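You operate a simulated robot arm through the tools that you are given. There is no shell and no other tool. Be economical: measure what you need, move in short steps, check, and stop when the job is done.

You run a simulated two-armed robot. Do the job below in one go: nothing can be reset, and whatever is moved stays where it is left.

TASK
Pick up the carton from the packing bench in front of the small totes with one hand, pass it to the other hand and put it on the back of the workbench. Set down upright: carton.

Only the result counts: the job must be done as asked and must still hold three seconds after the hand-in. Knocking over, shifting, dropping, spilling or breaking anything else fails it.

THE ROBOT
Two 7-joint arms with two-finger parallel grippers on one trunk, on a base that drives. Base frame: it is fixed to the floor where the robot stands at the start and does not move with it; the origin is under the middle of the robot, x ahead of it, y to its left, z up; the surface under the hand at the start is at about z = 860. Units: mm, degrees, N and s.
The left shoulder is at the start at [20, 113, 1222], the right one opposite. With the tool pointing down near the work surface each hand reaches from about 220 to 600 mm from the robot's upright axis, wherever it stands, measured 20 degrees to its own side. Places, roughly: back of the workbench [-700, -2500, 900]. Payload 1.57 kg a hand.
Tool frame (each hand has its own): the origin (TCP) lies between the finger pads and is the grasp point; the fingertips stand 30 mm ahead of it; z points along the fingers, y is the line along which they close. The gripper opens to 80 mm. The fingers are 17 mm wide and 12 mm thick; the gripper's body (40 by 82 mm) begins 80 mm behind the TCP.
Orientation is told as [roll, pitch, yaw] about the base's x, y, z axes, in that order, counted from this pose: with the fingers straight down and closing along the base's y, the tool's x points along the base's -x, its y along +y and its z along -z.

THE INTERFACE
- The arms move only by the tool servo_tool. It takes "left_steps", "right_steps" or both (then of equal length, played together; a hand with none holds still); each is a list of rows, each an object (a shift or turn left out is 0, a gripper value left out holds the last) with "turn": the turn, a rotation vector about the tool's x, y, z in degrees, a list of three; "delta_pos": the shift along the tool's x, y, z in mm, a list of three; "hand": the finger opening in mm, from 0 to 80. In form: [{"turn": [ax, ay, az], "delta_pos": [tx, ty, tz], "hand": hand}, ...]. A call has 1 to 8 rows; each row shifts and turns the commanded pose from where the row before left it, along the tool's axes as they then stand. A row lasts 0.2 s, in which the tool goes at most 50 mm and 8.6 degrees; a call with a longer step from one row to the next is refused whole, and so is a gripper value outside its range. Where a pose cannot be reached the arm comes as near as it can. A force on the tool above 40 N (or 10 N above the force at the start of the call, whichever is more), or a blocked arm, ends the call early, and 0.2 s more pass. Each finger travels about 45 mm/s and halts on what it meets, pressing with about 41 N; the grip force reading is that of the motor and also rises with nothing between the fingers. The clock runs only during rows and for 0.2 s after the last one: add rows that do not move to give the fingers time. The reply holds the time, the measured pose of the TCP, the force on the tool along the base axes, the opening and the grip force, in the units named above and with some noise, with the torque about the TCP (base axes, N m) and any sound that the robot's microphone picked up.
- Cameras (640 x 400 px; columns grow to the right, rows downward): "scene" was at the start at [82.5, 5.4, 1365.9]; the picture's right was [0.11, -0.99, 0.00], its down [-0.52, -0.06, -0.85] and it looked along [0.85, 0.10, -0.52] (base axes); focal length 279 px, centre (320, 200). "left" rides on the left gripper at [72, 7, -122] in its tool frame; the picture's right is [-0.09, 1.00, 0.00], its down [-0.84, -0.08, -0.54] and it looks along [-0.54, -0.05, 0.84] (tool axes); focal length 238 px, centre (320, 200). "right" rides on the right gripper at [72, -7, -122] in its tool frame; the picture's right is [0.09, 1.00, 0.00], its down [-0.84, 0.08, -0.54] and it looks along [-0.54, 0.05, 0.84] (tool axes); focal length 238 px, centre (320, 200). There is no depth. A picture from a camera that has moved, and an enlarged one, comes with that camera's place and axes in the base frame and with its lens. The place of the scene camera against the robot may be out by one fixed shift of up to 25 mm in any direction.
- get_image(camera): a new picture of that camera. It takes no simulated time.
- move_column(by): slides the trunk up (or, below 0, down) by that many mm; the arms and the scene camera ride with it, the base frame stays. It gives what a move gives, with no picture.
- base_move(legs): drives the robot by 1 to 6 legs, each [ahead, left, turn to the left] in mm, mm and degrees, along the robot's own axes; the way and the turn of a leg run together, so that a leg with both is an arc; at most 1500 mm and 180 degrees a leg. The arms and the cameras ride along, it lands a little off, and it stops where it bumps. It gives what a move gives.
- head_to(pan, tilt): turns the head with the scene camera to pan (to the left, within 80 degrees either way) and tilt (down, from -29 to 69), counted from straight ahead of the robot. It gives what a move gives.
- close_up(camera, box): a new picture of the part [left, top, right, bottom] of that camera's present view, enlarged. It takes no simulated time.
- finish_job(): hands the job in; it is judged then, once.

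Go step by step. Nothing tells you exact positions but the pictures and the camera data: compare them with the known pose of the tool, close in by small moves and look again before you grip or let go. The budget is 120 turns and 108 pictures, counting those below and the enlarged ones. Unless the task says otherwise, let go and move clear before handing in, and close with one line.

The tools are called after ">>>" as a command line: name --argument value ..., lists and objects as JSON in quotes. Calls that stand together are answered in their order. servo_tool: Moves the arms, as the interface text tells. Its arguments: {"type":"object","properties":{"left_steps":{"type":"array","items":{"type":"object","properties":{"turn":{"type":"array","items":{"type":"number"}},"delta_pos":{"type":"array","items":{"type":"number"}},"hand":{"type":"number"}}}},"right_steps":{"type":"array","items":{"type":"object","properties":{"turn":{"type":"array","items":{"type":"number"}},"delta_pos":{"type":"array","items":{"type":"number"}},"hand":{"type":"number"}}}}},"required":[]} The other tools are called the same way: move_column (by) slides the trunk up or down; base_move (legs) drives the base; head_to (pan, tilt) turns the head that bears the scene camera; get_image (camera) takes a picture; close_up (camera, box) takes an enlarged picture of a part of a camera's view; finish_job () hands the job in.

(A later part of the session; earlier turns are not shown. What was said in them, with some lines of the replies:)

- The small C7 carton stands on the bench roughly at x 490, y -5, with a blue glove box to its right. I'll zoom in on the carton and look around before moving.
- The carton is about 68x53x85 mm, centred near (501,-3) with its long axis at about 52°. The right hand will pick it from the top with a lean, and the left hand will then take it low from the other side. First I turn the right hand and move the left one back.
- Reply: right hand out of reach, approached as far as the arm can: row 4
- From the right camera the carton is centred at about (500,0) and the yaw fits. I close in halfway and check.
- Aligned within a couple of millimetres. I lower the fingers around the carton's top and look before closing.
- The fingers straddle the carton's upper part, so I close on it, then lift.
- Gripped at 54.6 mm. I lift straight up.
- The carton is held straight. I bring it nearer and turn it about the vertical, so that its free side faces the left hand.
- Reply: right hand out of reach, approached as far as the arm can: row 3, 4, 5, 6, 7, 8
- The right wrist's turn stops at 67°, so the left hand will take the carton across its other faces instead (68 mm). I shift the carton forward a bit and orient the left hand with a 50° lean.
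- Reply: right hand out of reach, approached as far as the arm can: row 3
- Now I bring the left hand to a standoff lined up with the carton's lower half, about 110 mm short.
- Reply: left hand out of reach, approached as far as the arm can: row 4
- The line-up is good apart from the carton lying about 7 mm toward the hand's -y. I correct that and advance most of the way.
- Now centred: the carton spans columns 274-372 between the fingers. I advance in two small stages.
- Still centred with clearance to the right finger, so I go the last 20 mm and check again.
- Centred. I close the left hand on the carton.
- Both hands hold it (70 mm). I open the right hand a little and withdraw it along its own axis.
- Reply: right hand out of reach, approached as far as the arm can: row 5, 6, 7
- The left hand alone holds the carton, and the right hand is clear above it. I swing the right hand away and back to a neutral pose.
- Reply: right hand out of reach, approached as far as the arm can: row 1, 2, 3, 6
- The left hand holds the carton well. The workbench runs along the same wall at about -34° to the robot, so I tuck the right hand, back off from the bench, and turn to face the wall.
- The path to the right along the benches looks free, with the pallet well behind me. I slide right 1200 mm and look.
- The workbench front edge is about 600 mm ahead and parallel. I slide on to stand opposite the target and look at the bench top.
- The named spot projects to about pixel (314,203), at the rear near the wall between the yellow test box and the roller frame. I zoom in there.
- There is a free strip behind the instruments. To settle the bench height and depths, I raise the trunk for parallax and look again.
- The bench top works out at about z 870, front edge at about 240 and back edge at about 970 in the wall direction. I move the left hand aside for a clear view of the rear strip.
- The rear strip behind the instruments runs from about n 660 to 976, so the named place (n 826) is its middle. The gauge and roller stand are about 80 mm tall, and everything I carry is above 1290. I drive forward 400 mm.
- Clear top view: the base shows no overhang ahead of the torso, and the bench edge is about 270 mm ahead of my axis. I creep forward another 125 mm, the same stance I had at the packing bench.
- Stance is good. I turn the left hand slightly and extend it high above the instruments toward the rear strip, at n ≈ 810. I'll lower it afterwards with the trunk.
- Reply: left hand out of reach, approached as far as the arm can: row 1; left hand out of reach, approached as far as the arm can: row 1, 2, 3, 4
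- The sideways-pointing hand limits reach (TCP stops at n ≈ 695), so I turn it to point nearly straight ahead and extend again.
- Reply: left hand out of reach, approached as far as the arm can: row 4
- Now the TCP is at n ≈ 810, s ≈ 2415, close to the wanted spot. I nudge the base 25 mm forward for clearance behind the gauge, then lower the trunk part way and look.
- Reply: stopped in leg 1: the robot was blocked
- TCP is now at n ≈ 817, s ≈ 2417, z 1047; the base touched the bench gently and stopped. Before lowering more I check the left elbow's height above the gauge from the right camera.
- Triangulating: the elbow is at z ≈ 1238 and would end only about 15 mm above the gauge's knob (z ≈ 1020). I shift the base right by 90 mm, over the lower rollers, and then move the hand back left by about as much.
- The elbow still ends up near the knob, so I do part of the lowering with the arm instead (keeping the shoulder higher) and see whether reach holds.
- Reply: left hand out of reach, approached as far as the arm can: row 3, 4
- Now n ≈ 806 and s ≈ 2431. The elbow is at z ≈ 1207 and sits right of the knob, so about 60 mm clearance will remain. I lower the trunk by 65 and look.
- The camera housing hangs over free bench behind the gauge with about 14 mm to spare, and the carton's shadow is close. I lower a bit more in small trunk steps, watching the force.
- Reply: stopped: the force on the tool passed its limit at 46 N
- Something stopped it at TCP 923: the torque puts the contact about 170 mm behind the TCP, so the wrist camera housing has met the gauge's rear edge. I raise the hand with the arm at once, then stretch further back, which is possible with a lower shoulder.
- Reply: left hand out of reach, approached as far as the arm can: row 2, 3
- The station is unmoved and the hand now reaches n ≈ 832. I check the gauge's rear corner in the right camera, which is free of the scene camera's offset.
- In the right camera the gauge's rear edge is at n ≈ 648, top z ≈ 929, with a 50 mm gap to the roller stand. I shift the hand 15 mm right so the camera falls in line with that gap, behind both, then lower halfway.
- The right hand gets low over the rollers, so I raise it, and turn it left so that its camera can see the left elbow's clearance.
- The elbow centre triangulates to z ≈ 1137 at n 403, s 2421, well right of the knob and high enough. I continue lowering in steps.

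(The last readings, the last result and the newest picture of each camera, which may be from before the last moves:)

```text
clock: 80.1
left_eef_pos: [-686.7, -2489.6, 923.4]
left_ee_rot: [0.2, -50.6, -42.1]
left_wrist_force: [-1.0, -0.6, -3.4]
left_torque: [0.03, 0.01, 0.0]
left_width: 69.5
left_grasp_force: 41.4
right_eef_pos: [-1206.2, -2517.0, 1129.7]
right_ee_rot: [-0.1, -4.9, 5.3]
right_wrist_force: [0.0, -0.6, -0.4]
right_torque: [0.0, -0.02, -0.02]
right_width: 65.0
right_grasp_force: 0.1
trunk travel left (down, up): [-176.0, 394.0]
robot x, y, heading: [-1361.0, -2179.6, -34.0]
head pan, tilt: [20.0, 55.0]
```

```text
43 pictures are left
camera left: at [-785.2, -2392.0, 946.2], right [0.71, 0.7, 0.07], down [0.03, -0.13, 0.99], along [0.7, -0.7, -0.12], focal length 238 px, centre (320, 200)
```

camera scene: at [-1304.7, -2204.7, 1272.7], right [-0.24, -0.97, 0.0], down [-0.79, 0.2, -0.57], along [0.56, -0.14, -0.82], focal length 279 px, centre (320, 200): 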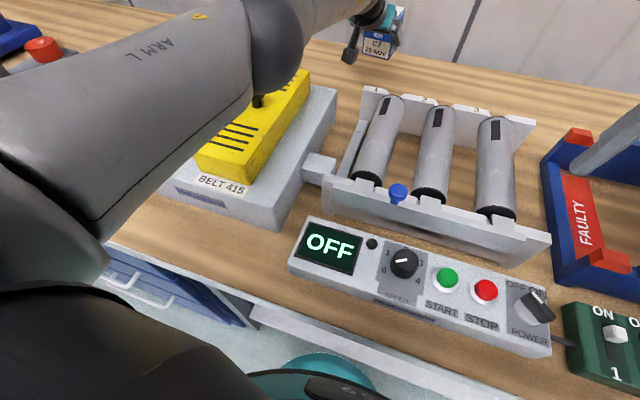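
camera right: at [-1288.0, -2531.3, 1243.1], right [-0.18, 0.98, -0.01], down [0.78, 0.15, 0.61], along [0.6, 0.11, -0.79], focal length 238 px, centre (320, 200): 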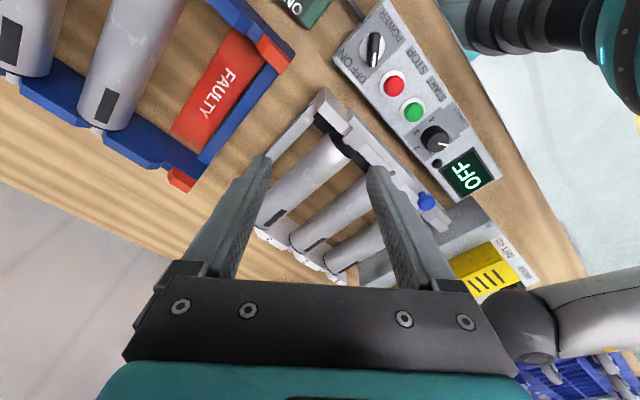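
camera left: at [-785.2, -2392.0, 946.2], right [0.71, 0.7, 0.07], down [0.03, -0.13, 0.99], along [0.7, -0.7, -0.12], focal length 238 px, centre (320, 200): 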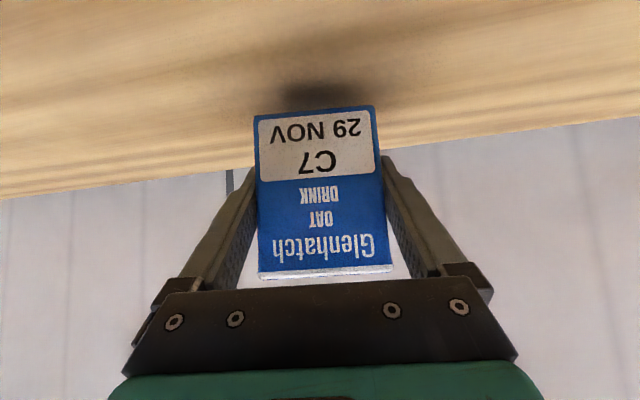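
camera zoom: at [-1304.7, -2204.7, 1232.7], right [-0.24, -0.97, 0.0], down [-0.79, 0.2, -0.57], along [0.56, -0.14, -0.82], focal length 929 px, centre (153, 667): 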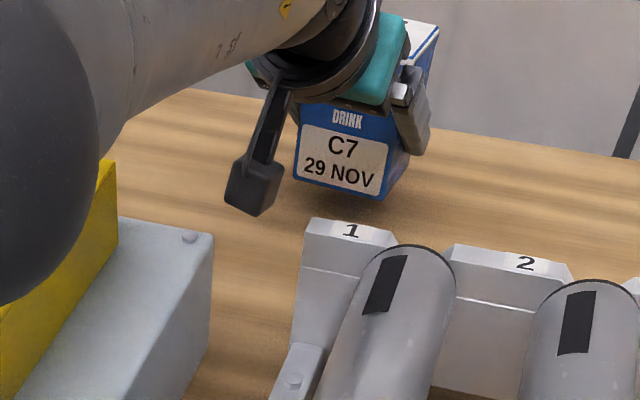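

No contact this time, and the camera is clear behind both stands. I lower another 15 mm, then creep down to touch.

>>> move_column --by -14

>>> close_up --camera "left" --box '[220, 40, 420, 165]'

>>> close_up --camera "scene" --box '[290, 0, 450, 120]'

```text
clock: 80.8
left_eef_pos: [-686.8, -2488.8, 909.7]
left_ee_rot: [0.2, -50.5, -42.1]
left_wrist_force: [0.1, 0.4, -2.5]
left_torque: [0.04, 0.02, -0.02]
left_width: 69.7
left_grasp_force: 40.8
right_eef_pos: [-1206.5, -2516.3, 1115.7]
right_ee_rot: [-0.2, -4.8, 5.4]
right_wrist_force: [-0.2, -0.9, -0.2]
right_torque: [0.03, -0.05, 0.02]
right_width: 65.1
right_grasp_force: 0.1
trunk travel left (down, up): [-162.0, 408.0]
robot x, y, heading: [-1368.4, -2178.2, -34.2]
head pan, tilt: [20.0, 55.0]
```

```text
3.20 times, centred on (320, 102) of left
camera zoom: at [-785.3, -2392.0, 932.0], right [0.71, 0.7, 0.07], down [0.03, -0.13, 0.99], along [0.7, -0.7, -0.12], focal length 763 px, centre (320, 512)
```

zoom: 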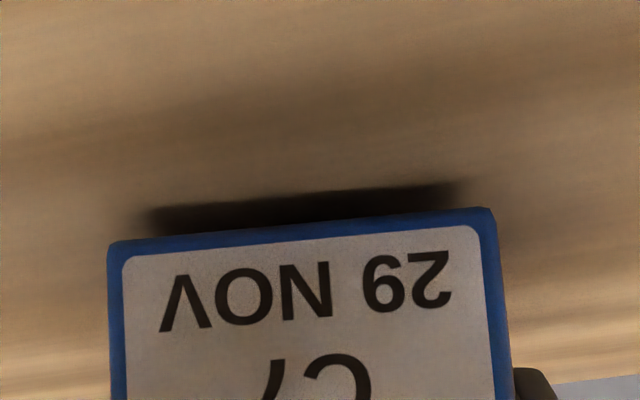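

```text
3.33 times, centred on (370, 60) of scene
camera zoom: at [-1304.7, -2204.8, 1218.7], right [-0.24, -0.97, 0.0], down [-0.79, 0.2, -0.57], along [0.56, -0.14, -0.82], focal length 929 px, centre (153, 667)
```

zoom: 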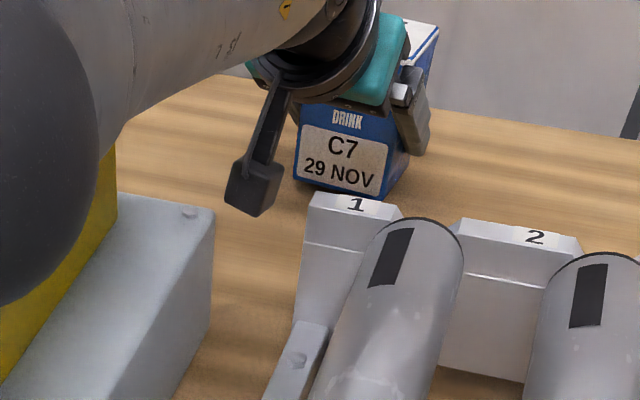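

The gap is only a few millimetres now and the bottom edge is parallel to its shadow. I creep down.

>>> move_column --by -4

>>> move_column --by -2

>>> close_up --camera "left" --box '[220, 40, 420, 165]'

```text
clock: 81.3
left_eef_pos: [-686.9, -2489.1, 905.3]
left_ee_rot: [0.3, -50.6, -42.2]
left_wrist_force: [-0.2, 0.9, -3.2]
left_torque: [0.02, 0.06, 0.05]
left_width: 69.8
left_grasp_force: 41.3
right_eef_pos: [-1206.5, -2515.9, 1110.2]
right_ee_rot: [-0.2, -4.8, 5.4]
right_wrist_force: [0.8, 0.1, 0.1]
right_torque: [0.01, 0.0, -0.01]
right_width: 65.2
right_grasp_force: 0.1
trunk travel left (down, up): [-158.0, 412.0]
robot x, y, heading: [-1366.5, -2177.1, -34.0]
head pan, tilt: [20.0, 55.0]
```

```text
clock: 81.8
left_eef_pos: [-685.7, -2489.0, 904.2]
left_ee_rot: [0.2, -50.6, -42.1]
left_wrist_force: [0.2, -0.1, -2.4]
left_torque: [0.03, 0.03, -0.02]
left_width: 69.6
left_grasp_force: 40.5
right_eef_pos: [-1207.3, -2517.9, 1108.4]
right_ee_rot: [-0.2, -4.9, 5.3]
right_wrist_force: [0.7, 0.3, 0.1]
right_torque: [0.03, 0.01, 0.02]
right_width: 64.9
right_grasp_force: 0.0
trunk travel left (down, up): [-156.0, 414.0]
robot x, y, heading: [-1363.9, -2179.3, -34.1]
head pan, tilt: [20.0, 55.0]
```

```text
3.20 times, centred on (320, 102) of left
camera zoom: at [-785.2, -2392.0, 926.0], right [0.71, 0.7, 0.07], down [0.03, -0.13, 0.99], along [0.7, -0.7, -0.12], focal length 763 px, centre (320, 512)
```

zoom: 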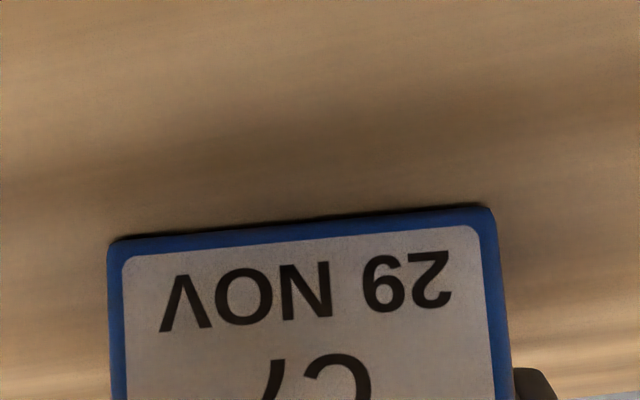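

Only about a millimetre of gap remains, so I lower until contact shows.

>>> move_column --by -1.5

>>> close_up --camera "left" --box '[220, 40, 420, 165]'

```text
clock: 82.3
left_eef_pos: [-687.5, -2488.7, 903.9]
left_ee_rot: [0.1, -50.7, -42.1]
left_wrist_force: [0.1, 1.3, 0.0]
left_torque: [0.01, 0.22, -0.05]
left_width: 69.5
left_grasp_force: 40.4
right_eef_pos: [-1207.1, -2516.8, 1107.7]
right_ee_rot: [-0.1, -4.8, 5.5]
right_wrist_force: [0.5, -0.1, 1.1]
right_torque: [0.0, 0.01, -0.01]
right_width: 65.2
right_grasp_force: 0.1
trunk travel left (down, up): [-154.0, 416.0]
robot x, y, heading: [-1364.4, -2179.1, -33.8]
head pan, tilt: [20.0, 55.0]
```

```text
3.20 times, centred on (320, 102) of left
camera zoom: at [-785.2, -2392.0, 925.5], right [0.71, 0.7, 0.07], down [0.03, -0.13, 0.99], along [0.7, -0.7, -0.11], focal length 763 px, centre (320, 512)
```

zoom: 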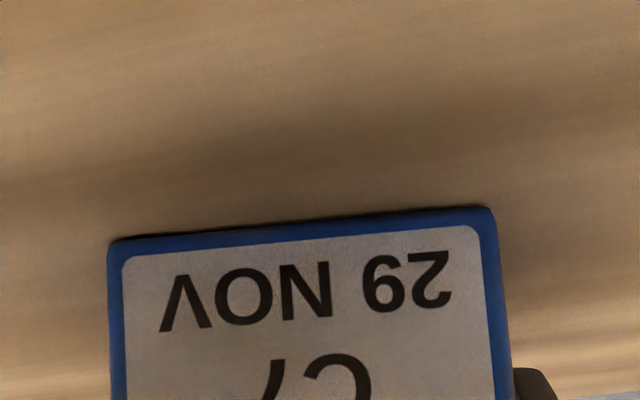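

The carton carries its own weight on the bench now. I open the left hand.

>>> servo_tool --left_steps '[{"hand": 74}, {"hand": 80}, {"hand": 80}, {"hand": 80}]'

>>> get_image --camera "left"

```text
clock: 83.3
left_eef_pos: [-685.7, -2488.9, 903.1]
left_ee_rot: [0.1, -50.5, -42.1]
left_wrist_force: [-0.1, -0.8, 0.0]
left_torque: [-0.01, 0.0, 0.03]
left_width: 80.0
left_grasp_force: 0.1
right_eef_pos: [-1207.0, -2517.8, 1108.3]
right_ee_rot: [-0.1, -4.9, 5.3]
right_wrist_force: [0.0, 0.2, 0.1]
right_torque: [0.01, 0.02, -0.01]
right_width: 65.1
right_grasp_force: 0.0
trunk travel left (down, up): [-154.0, 416.0]
robot x, y, heading: [-1367.5, -2178.3, -33.9]
head pan, tilt: [20.0, 55.0]
```

```text
38 pictures are left
camera left: at [-785.3, -2392.0, 924.7], right [0.71, 0.7, 0.07], down [0.03, -0.13, 0.99], along [0.7, -0.7, -0.12], focal length 238 px, centre (320, 200)
```

left: 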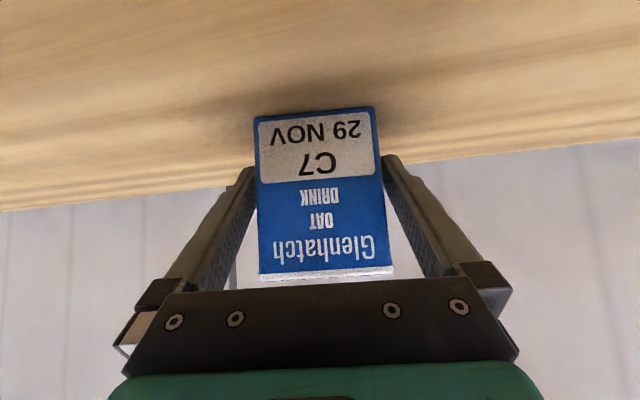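

Released, with both fingers clear of the carton. I lift straight up with the trunk.

>>> move_column --by 30

>>> get_image --camera "left"

```text
clock: 84.1
left_eef_pos: [-685.8, -2489.5, 932.6]
left_ee_rot: [0.1, -50.5, -42.1]
left_wrist_force: [0.2, 0.3, 0.0]
left_torque: [-0.01, 0.0, -0.03]
left_width: 80.1
left_grasp_force: 0.1
right_eef_pos: [-1205.2, -2516.9, 1137.4]
right_ee_rot: [-0.1, -4.9, 5.4]
right_wrist_force: [-0.6, -0.2, 0.7]
right_torque: [-0.01, -0.01, -0.01]
right_width: 65.2
right_grasp_force: 0.1
trunk travel left (down, up): [-184.0, 386.0]
robot x, y, heading: [-1366.1, -2176.3, -34.2]
head pan, tilt: [20.0, 55.0]
```

```text
37 pictures are left
camera left: at [-785.2, -2392.1, 954.7], right [0.71, 0.7, 0.07], down [0.03, -0.13, 0.99], along [0.7, -0.7, -0.12], focal length 238 px, centre (320, 200)
```

left: 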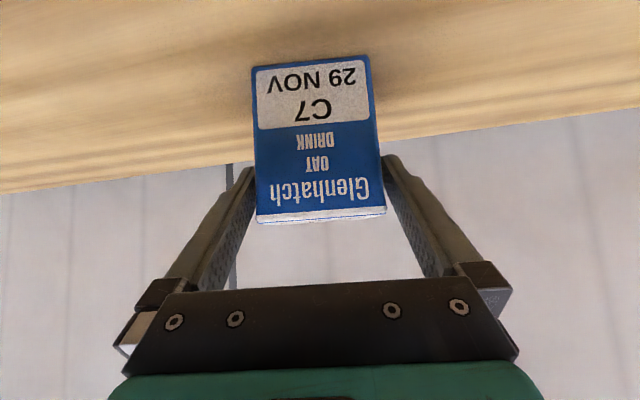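

The carton stays put. I lift well clear and check the whole scene.

>>> move_column --by 170

>>> get_image --camera "left"

>>> get_image --camera "scene"

```text
clock: 86.0
left_eef_pos: [-686.3, -2489.4, 1101.3]
left_ee_rot: [0.1, -50.5, -42.1]
left_wrist_force: [0.1, -0.4, -0.2]
left_torque: [0.03, 0.03, 0.01]
left_width: 79.9
left_grasp_force: 0.0
right_eef_pos: [-1207.0, -2517.3, 1307.1]
right_ee_rot: [-0.1, -5.0, 5.4]
right_wrist_force: [-0.2, 0.4, 0.1]
right_torque: [-0.01, -0.01, 0.0]
right_width: 65.2
right_grasp_force: 0.0
trunk travel left (down, up): [-354.0, 216.0]
robot x, y, heading: [-1362.6, -2177.2, -34.1]
head pan, tilt: [20.0, 55.0]
```

```text
36 pictures are left
camera left: at [-785.3, -2392.0, 1124.6], right [0.71, 0.7, 0.07], down [0.03, -0.13, 0.99], along [0.7, -0.7, -0.12], focal length 238 px, centre (320, 200)
```

left: 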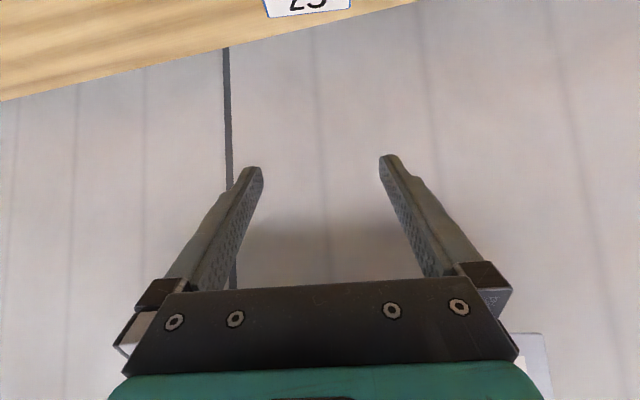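

```text
35 pictures are left
camera scene: at [-1304.7, -2204.8, 1411.1], right [-0.24, -0.97, 0.0], down [-0.79, 0.2, -0.57], along [0.56, -0.14, -0.82], focal length 279 px, centre (320, 200)
```

scene: 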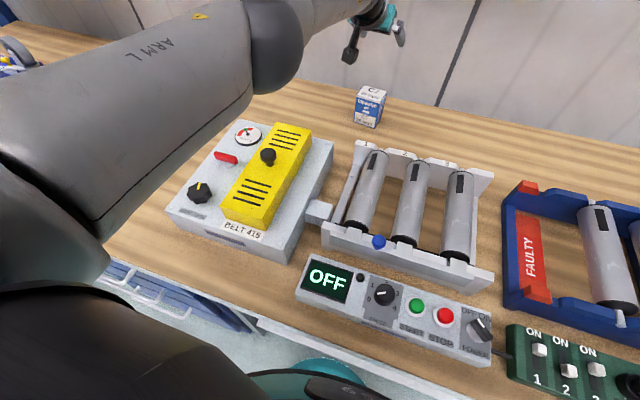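

The carton stands upright on the rear strip, about where asked (n ≈ 840, s ≈ 2445). The instruments look just as they did before, and both hands are empty and clear, so I hand in.

>>> finish_job

```text
The job is handed in.
```

I picked the carton up with the right hand, passed it to the left, and set it down upright on the back of the workbench. On the way down, the left wrist camera pressed on the gauge box (up to 46 N); in the pictures afterwards nothing had shifted.
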